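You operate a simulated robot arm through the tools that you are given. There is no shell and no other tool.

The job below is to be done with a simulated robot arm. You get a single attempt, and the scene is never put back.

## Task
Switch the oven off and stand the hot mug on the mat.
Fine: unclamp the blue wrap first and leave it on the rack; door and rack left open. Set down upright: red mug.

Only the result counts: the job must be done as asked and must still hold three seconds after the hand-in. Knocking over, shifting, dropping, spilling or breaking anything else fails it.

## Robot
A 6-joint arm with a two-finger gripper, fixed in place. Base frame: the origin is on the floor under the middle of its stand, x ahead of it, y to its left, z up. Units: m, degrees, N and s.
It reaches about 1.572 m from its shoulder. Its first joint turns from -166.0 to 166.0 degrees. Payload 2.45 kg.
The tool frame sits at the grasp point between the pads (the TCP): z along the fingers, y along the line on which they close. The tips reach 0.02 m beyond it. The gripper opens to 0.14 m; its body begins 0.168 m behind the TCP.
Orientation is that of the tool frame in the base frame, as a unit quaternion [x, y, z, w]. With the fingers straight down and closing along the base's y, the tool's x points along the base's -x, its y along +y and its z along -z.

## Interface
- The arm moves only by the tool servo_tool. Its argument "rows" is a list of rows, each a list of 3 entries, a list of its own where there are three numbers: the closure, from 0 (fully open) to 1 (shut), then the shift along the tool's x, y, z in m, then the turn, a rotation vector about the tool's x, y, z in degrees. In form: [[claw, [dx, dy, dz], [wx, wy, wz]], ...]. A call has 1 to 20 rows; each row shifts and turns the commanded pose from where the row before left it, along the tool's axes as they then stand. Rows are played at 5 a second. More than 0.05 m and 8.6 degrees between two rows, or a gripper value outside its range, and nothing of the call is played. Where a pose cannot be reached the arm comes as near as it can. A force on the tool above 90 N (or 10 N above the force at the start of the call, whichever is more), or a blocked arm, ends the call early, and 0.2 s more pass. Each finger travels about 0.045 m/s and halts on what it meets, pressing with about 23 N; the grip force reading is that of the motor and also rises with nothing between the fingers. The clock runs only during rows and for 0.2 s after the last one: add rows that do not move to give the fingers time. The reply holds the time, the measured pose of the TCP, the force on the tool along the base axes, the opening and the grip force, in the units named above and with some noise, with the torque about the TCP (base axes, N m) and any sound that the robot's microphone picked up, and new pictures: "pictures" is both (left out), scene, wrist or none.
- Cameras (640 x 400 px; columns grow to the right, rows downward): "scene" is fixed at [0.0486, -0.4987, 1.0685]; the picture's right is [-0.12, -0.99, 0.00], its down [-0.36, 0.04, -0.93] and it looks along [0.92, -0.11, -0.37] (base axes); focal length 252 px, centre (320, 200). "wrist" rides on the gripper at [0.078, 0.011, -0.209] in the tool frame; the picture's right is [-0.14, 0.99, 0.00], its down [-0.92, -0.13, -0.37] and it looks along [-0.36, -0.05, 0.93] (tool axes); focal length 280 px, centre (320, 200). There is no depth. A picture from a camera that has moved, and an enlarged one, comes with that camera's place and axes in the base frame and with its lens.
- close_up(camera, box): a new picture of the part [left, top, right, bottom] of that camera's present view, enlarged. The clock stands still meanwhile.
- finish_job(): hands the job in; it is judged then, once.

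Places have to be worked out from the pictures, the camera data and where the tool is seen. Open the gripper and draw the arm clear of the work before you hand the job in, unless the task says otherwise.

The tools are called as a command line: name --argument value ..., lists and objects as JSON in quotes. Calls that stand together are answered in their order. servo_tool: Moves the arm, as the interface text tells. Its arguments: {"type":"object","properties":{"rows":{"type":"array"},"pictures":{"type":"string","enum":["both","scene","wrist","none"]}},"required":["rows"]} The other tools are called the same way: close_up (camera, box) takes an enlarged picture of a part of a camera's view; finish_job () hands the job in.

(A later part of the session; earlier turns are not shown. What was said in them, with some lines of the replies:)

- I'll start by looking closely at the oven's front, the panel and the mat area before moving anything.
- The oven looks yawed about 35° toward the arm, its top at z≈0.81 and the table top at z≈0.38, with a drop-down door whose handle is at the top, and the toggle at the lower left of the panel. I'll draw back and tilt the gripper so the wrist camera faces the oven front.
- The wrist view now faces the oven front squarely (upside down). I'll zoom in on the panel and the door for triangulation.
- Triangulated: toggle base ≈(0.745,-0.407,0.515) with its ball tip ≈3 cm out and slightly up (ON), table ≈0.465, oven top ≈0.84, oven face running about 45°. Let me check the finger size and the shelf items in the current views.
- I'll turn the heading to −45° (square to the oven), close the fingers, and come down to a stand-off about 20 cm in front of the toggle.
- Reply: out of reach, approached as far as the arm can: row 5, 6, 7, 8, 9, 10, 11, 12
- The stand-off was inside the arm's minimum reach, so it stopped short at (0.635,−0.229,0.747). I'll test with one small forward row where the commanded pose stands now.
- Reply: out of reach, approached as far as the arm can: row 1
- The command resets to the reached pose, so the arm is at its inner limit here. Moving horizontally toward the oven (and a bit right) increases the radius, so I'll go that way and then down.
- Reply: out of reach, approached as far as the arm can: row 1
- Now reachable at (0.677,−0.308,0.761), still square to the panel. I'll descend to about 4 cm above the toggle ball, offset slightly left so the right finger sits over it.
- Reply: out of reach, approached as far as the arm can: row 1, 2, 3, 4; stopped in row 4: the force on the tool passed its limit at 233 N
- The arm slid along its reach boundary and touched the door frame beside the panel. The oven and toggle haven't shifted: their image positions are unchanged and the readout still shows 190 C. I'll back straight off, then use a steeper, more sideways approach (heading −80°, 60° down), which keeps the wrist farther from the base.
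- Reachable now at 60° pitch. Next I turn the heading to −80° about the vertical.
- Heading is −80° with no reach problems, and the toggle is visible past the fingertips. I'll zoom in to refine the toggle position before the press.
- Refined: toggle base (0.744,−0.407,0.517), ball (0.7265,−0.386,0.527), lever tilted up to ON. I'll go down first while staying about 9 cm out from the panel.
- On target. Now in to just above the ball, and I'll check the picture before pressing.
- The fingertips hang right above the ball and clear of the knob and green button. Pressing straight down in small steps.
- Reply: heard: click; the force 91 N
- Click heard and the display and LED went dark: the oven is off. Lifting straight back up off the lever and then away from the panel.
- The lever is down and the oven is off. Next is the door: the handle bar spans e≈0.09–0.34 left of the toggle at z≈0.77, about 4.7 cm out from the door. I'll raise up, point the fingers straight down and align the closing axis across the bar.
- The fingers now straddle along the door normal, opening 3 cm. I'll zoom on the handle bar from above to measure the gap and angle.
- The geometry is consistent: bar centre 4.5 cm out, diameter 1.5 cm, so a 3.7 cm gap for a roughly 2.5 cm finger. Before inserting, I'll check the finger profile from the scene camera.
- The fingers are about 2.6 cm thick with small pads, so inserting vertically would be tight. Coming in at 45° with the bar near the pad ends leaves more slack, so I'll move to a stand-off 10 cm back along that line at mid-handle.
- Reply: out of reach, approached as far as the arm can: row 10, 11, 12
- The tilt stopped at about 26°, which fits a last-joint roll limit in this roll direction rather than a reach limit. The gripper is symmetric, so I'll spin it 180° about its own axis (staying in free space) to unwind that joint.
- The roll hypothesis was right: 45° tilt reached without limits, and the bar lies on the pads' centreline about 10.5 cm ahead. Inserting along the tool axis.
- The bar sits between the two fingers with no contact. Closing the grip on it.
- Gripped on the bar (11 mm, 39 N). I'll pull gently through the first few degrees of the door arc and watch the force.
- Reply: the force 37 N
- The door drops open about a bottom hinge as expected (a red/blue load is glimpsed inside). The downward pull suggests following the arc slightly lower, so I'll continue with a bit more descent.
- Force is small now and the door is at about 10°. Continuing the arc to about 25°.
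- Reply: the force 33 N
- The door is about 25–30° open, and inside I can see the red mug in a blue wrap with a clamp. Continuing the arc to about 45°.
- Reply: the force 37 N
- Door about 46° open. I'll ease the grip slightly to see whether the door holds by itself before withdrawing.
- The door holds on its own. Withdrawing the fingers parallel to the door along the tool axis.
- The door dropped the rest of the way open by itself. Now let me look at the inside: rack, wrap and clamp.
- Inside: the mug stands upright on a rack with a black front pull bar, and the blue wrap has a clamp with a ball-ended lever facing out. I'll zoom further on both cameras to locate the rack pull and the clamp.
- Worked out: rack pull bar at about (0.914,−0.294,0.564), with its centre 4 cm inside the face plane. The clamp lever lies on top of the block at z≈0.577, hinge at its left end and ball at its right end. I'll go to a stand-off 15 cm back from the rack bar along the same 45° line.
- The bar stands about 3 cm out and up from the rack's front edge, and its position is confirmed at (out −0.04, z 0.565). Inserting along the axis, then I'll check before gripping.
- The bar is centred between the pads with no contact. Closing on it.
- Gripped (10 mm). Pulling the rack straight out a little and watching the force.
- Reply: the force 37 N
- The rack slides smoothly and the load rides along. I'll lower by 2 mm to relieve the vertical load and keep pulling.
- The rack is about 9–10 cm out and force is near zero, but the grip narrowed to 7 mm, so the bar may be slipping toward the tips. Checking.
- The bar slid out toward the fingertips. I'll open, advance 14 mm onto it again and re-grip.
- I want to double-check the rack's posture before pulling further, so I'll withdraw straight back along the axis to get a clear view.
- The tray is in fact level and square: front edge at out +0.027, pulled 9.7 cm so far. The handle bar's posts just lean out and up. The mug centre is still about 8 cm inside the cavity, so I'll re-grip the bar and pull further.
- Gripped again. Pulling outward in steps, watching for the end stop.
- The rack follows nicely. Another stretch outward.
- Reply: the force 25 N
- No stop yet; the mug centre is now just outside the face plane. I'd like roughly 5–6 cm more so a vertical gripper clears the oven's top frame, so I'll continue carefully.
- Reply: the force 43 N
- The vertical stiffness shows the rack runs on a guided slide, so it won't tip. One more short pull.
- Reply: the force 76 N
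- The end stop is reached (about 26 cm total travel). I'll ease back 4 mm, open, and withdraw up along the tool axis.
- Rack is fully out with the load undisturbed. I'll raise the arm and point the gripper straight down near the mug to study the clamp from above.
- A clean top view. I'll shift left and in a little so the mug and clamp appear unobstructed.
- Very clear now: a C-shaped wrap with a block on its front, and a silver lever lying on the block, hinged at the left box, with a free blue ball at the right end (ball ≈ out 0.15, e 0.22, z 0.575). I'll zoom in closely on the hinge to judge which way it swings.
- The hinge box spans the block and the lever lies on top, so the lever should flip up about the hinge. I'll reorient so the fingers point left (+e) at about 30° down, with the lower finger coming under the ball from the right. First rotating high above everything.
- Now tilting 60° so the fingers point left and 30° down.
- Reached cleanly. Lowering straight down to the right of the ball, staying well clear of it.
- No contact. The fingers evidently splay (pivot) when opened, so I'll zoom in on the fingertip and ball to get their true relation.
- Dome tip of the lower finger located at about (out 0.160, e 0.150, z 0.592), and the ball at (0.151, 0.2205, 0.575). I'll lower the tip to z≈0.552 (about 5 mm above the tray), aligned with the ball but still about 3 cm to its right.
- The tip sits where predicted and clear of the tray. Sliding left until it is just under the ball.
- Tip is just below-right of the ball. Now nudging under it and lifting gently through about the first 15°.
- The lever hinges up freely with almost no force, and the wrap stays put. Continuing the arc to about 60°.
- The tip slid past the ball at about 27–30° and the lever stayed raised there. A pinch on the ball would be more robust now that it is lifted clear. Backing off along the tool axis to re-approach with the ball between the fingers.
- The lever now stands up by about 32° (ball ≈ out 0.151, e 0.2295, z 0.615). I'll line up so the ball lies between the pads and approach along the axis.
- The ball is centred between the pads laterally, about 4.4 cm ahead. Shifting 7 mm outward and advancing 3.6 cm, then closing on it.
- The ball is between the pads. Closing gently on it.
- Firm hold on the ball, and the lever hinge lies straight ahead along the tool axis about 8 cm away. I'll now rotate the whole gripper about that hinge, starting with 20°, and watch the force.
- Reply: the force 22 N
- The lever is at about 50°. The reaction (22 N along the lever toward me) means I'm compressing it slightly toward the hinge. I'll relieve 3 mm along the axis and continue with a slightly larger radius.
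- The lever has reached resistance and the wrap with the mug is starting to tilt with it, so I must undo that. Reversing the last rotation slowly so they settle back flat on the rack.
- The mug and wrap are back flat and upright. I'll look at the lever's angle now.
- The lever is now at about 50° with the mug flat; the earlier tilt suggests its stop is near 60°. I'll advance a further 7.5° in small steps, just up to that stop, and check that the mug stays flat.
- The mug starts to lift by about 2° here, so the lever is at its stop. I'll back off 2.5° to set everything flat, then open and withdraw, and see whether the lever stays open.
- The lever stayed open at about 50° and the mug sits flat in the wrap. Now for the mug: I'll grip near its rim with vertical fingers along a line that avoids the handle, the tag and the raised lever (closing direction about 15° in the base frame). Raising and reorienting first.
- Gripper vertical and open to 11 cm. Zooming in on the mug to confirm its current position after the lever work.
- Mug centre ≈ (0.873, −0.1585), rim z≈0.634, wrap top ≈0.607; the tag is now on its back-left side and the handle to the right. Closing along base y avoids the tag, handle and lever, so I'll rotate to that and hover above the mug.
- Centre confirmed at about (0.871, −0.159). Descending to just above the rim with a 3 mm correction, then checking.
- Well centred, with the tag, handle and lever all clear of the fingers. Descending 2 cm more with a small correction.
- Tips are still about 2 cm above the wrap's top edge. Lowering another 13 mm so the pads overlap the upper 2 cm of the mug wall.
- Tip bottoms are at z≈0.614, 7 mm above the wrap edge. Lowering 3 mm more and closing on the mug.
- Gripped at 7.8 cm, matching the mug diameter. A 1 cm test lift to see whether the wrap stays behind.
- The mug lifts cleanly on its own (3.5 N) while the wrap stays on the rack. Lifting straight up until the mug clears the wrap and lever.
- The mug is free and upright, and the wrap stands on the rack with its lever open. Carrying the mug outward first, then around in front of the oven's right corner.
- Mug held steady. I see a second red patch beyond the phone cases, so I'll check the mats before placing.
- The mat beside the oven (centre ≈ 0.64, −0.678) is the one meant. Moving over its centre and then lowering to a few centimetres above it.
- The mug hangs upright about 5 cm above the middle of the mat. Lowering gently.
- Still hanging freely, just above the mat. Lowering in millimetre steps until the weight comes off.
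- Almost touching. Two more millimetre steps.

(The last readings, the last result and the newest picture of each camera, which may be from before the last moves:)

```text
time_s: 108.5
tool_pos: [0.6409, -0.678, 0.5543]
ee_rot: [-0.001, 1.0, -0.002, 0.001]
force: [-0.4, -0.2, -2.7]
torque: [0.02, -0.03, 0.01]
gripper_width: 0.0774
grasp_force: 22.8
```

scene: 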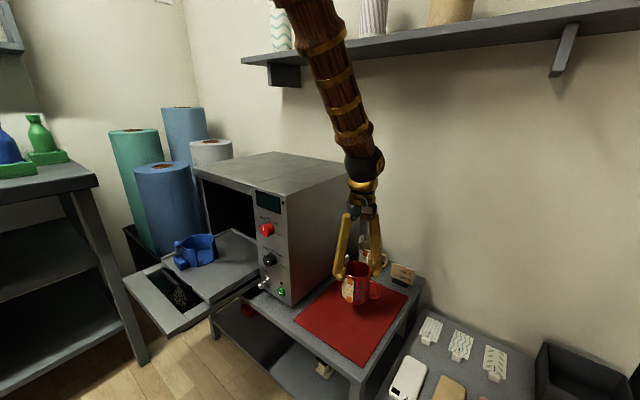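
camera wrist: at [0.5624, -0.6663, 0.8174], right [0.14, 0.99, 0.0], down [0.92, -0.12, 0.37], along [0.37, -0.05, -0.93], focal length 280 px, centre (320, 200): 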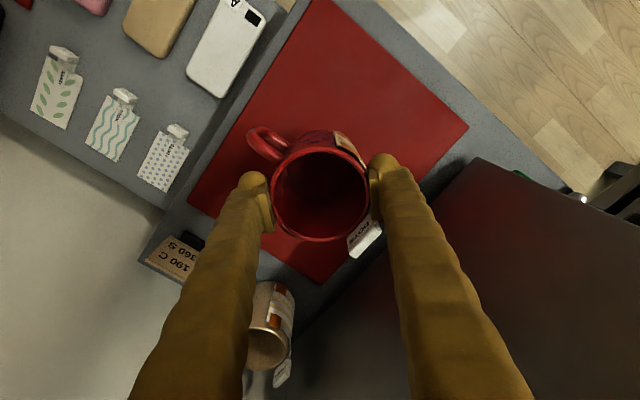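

Still carrying the weight (−2.7 to −4 N is just noise around it). Continuing down in small steps.

servo_tool --rows '[[1, [0, 0, 0.0015], [0, 0, 0]], [1, [0, 0, 0.0015], [0, 0, 0]], [1, [0, 0, 0], [0, 0, 0]]]' --pictures "none"

close_up --camera "scene" --box '[330, 265, 390, 325]'

```text
time_s: 109.3
tool_pos: [0.6408, -0.6788, 0.5521]
ee_rot: [0.0, 1.0, -0.001, 0.0]
force: [0.5, 0.4, -2.9]
torque: [-0.02, -0.01, 0.01]
gripper_width: 0.0776
grasp_force: 23.3
```

```text
6.67 times, centred on (360, 295) of scene
camera zoom: at [0.0486, -0.4987, 1.0685], right [-0.12, -0.99, 0.0], down [-0.36, 0.04, -0.93], along [0.92, -0.11, -0.37], focal length 1682 px, centre (53, -433)
```

zoom: 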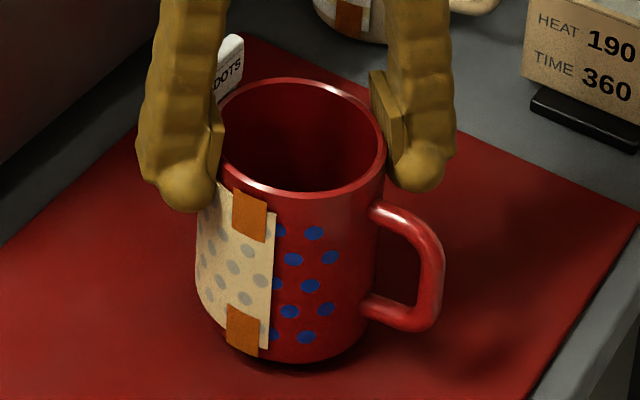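

servo_tool --rows '[[1, [0, 0, 0.0015], [0, 0, 0]], [1, [0, 0, 0.0015], [0, 0, 0]], [1, [0, 0, 0], [0, 0, 0]]]' --pictures "none"

```text
time_s: 110.1
tool_pos: [0.6402, -0.6782, 0.5495]
ee_rot: [0.0, 1.0, -0.001, 0.001]
force: [0.0, -1.1, -3.2]
torque: [0.01, -0.01, -0.03]
gripper_width: 0.0777
grasp_force: 23.0
```

The contact shadow is nearly closed, but the weight is still on the gripper. A couple more small steps.

servo_tool --rows '[[1, [0, 0, 0.0015], [0, 0, 0]], [1, [0, 0, 0.0015], [0, 0, 0]], [1, [0, 0, 0], [0, 0, 0]]]' --pictures "none"

close_up --camera "scene" --box '[330, 275, 390, 325]'

```text
time_s: 110.9
tool_pos: [0.6411, -0.6794, 0.547]
ee_rot: [-0.001, 1.0, -0.001, 0.001]
force: [-2.7, 4.1, 9.1]
torque: [-0.06, 0.32, -0.08]
gripper_width: 0.0774
grasp_force: 23.7
```

```text
8.00 times, centred on (360, 300) of scene
camera zoom: at [0.0486, -0.4987, 1.0685], right [-0.12, -0.99, 0.0], down [-0.36, 0.04, -0.93], along [0.92, -0.11, -0.37], focal length 2019 px, centre (0, -600)
```

zoom: 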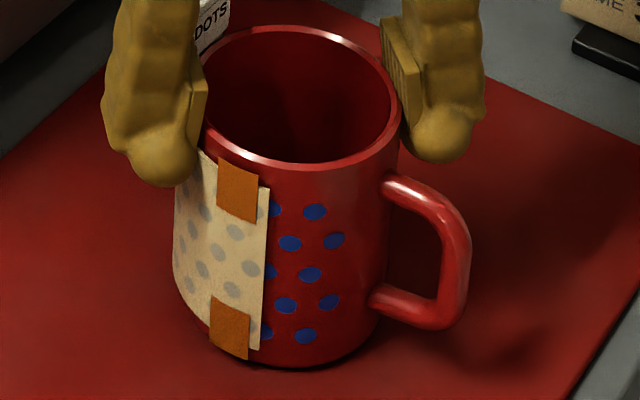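

Touchdown (+9 N). Relaxing 1 mm and opening the fingers.

servo_tool --rows '[[1, [0, 0, -0.001], [0, 0, 0]], [0.36, [0, 0, 0], [0, 0, 0]], [0.21, [0, 0, 0], [0, 0, 0]], [0.21, [0, 0, 0], [0, 0, 0]], [0.21, [0, 0, 0], [0, 0, 0]]]'

close_up --camera "scene" --box '[320, 255, 400, 325]'

close_up --camera "wrist" --box '[200, 80, 440, 260]'

```text
time_s: 112.1
tool_pos: [0.6415, -0.6787, 0.546]
ee_rot: [-0.001, 1.0, -0.001, 0.0]
force: [0.4, -0.5, 0.3]
torque: [0.01, -0.02, 0.01]
gripper_width: 0.1107
grasp_force: 0.1
camera wrist: at [0.5627, -0.668, 0.7556], right [0.14, 0.99, 0.0], down [0.92, -0.12, 0.37], along [0.37, -0.05, -0.93], focal length 280 px, centre (320, 200)
```

scene: 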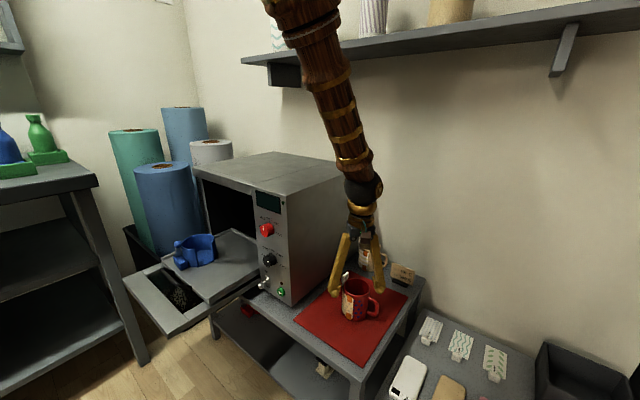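
wrist: 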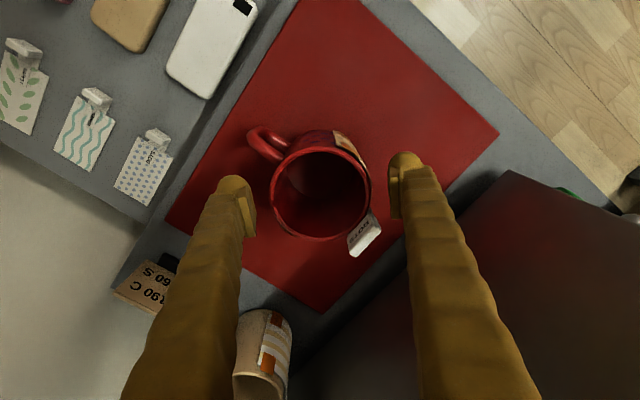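

```text
5.71 times, centred on (360, 290) of scene
camera zoom: at [0.0486, -0.4987, 1.0685], right [-0.12, -0.99, 0.0], down [-0.36, 0.04, -0.93], along [0.92, -0.11, -0.37], focal length 1442 px, centre (91, -314)
```

zoom: 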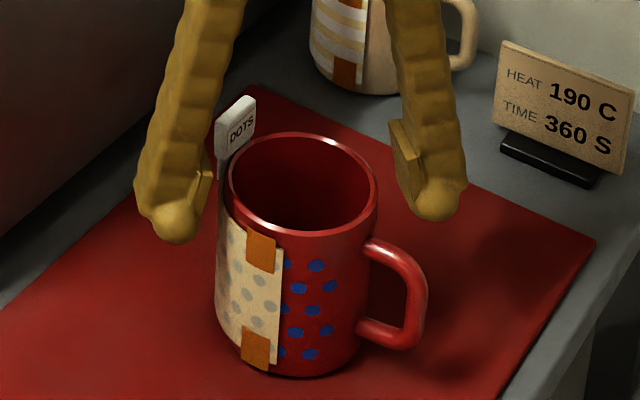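

```text
2.22 times, centred on (320, 170) of wrist
camera zoom: at [0.5627, -0.668, 0.7556], right [0.14, 0.99, 0.0], down [0.92, -0.12, 0.37], along [0.37, -0.05, -0.93], focal length 623 px, centre (320, 267)
```

zoom: 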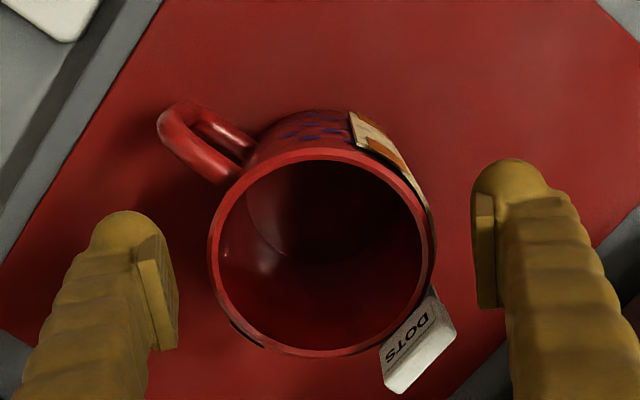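

The mug stands upright on the mat and the fingers are clear of it, the tag and the handle. Withdrawing straight up.

servo_tool --rows '[[0.21, [0, 0, -0.015], [0, 0, 0]], [0.21, [0, 0, -0.03], [0, 0, 0]], [0.21, [0, 0, -0.04], [0, 0, 0]], [0.21, [0, 0, -0.04], [0, 0, 0]], [0.21, [0, 0, -0.04], [0, 0, 0]], [0.21, [0, 0, -0.04], [0, 0, 0]], [0.21, [0, 0, -0.04], [0, 0, 0]], [0.21, [0, 0, -0.04], [0, 0, 0]], [0.21, [0.03, 0.03, -0.01], [0, 0, 0]], [0.21, [0.03, 0.035, 0], [0, 0, 0]], [0.21, [0.02, 0.04, 0], [0, 0, 0]], [0.21, [0.0, 0.045, 0], [0, 0, 0]], [0.21, [0.0, 0.045, 0], [0, 0, 0]], [0.21, [0.0, 0.045, 0], [0, 0, 0]], [0.21, [0, 0, 0], [0, 0, 0]]]'

close_up --camera "scene" --box '[310, 230, 430, 370]'

close_up --camera "scene" --box '[120, 170, 300, 330]'

```text
time_s: 115.3
tool_pos: [0.5581, -0.4404, 0.8423]
ee_rot: [-0.001, 1.0, -0.001, 0.001]
force: [0.3, 0.9, 0.1]
torque: [0.0, 0.0, -0.03]
gripper_width: 0.1107
grasp_force: 0.0
camera wrist: at [0.4802, -0.4292, 1.0507], right [0.14, 0.99, 0.0], down [0.92, -0.13, 0.37], along [0.37, -0.05, -0.93], focal length 280 px, centre (320, 200)
```

scene: 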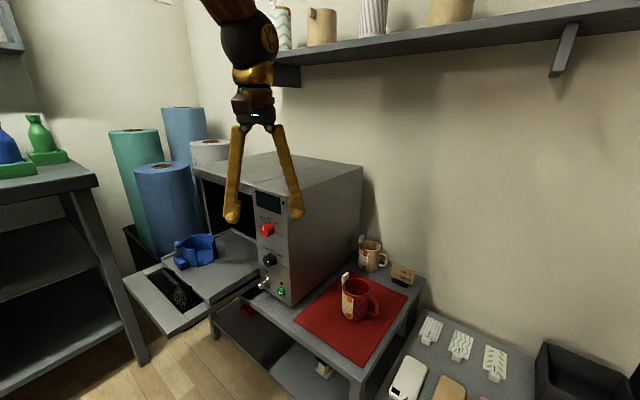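
wrist: 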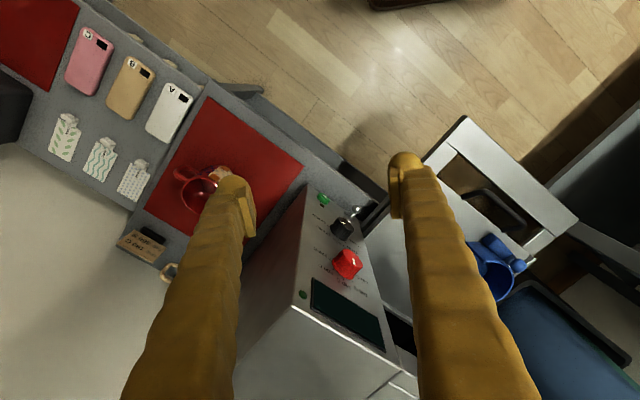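

```text
2.86 times, centred on (370, 300) of scene
camera zoom: at [0.0486, -0.4987, 1.0685], right [-0.12, -0.99, 0.0], down [-0.36, 0.04, -0.93], along [0.92, -0.11, -0.37], focal length 721 px, centre (177, -86)
```

zoom: 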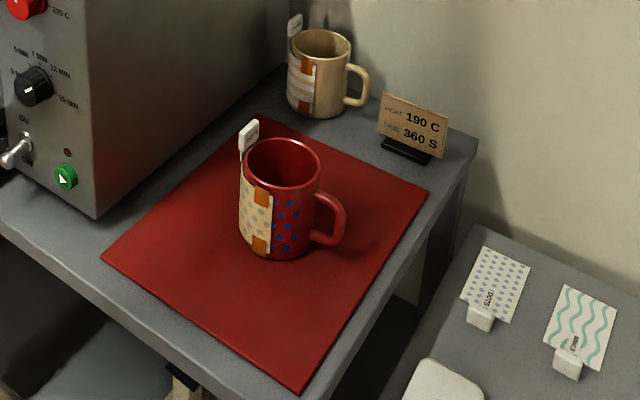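

```text
2.50 times, centred on (210, 250) of scene
camera zoom: at [0.0486, -0.4987, 1.0685], right [-0.12, -0.99, 0.0], down [-0.36, 0.04, -0.93], along [0.92, -0.11, -0.37], focal length 631 px, centre (595, 75)
```

zoom: 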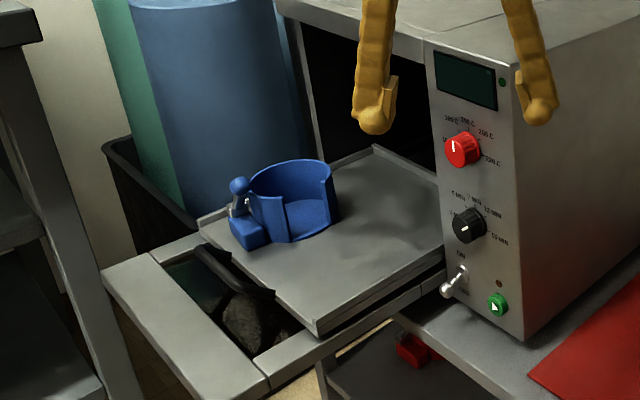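

Everything looks right: oven dark with the switch at OFF, wrap on the open rack, red mug upright on the mat, and nothing else disturbed. I'll draw the arm further clear before handing in.

servo_tool --rows '[[0, [0, 0.03, -0.04], [0, 0, 0]], [0, [0, 0.04, -0.03], [0, 0, 0]], [0, [0, 0.04, -0.03], [0, 0, 0]], [0, [0, 0.04, -0.03], [0, 0, 0]], [0, [0, 0.04, -0.02], [0, 0, 0]], [0, [0, 0.04, 0], [0, 0, 0]], [0, [0, 0.04, 0], [0, 0, 0]], [0, [0, 0, 0], [0, 0, 0]]]'

close_up --camera "scene" --box '[120, 170, 420, 370]'

```text
time_s: 117.1
tool_pos: [0.5558, -0.1668, 0.9895]
ee_rot: [-0.001, 1.0, -0.001, 0.001]
force: [0.1, 0.3, -1.4]
torque: [0.04, 0.0, 0.01]
gripper_width: 0.1401
grasp_force: 0.0
camera wrist: at [0.4782, -0.1545, 1.1985], right [0.14, 0.99, 0.0], down [0.92, -0.13, 0.37], along [0.37, -0.05, -0.93], focal length 280 px, centre (320, 200)
```

scene: 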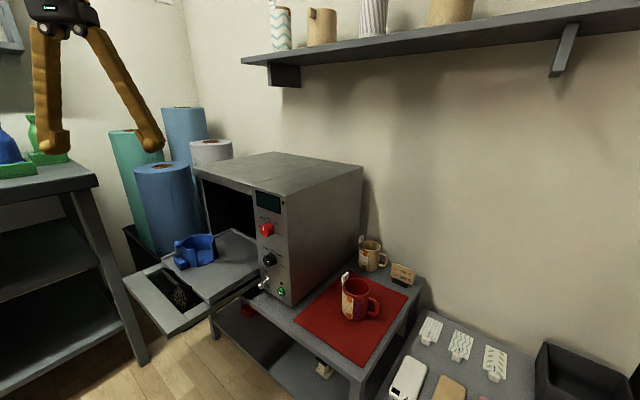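
wrist: 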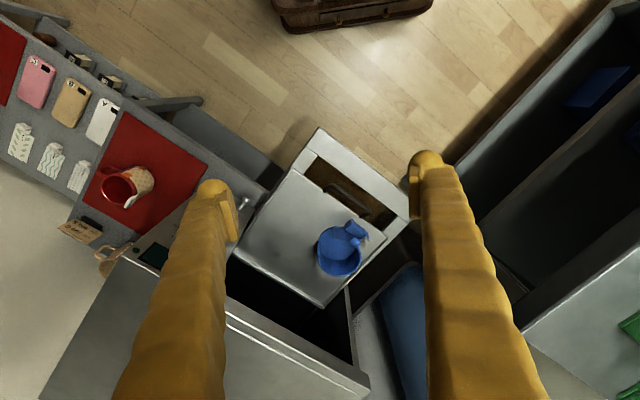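

```text
2.00 times, centred on (270, 270) of scene
camera zoom: at [0.0486, -0.4987, 1.0685], right [-0.12, -0.99, 0.0], down [-0.36, 0.04, -0.93], along [0.92, -0.11, -0.37], focal length 505 px, centre (420, 60)
```

zoom: 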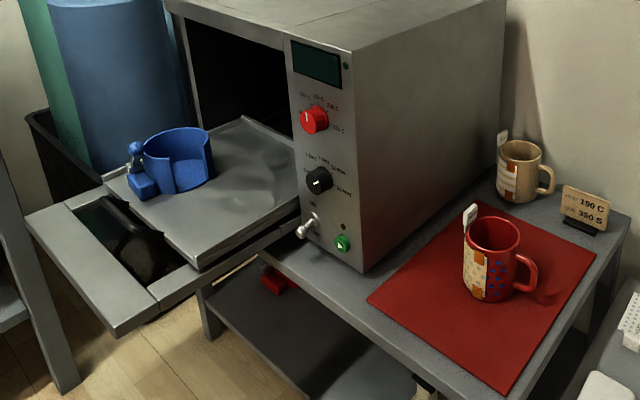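

The final pictures show the red mug upright on the mat, the oven off, and the blue wrap unclamped on the open rack. The gripper is open and the arm is clear, so I'm handing in.

finish_job

```text
The job is handed in.
```

The job is done and handed in. The oven is off, and the red mug is standing upright in the middle of the mat next to the oven.

- **Oven:** I pushed the switch to OFF. It clicked, and the display and light went dark.
- **Door and rack:** Both are left open. I eased the door to about 45°, and it dropped the rest of the way by itself when I let go.
- **Blue wrap:** I raised its clamp lever to about 50°, where it met resistance. The mug then lifted out on its own, and the wrap stayed on the rack.
- **Knocks along the way:**
    - The gripper bumped the oven's door frame once (a brief 233 N spike). The oven didn't shift.
    - While I was opening the clamp, the wrap and mug tilted about 10° together. I set them back flat before lifting the mug.
- **Which mat:** There is a second red mat beyond the phone cases. I used the one on the oven's table.

In the final pictures nothing else looked moved, and the arm is clear with the gripper open.
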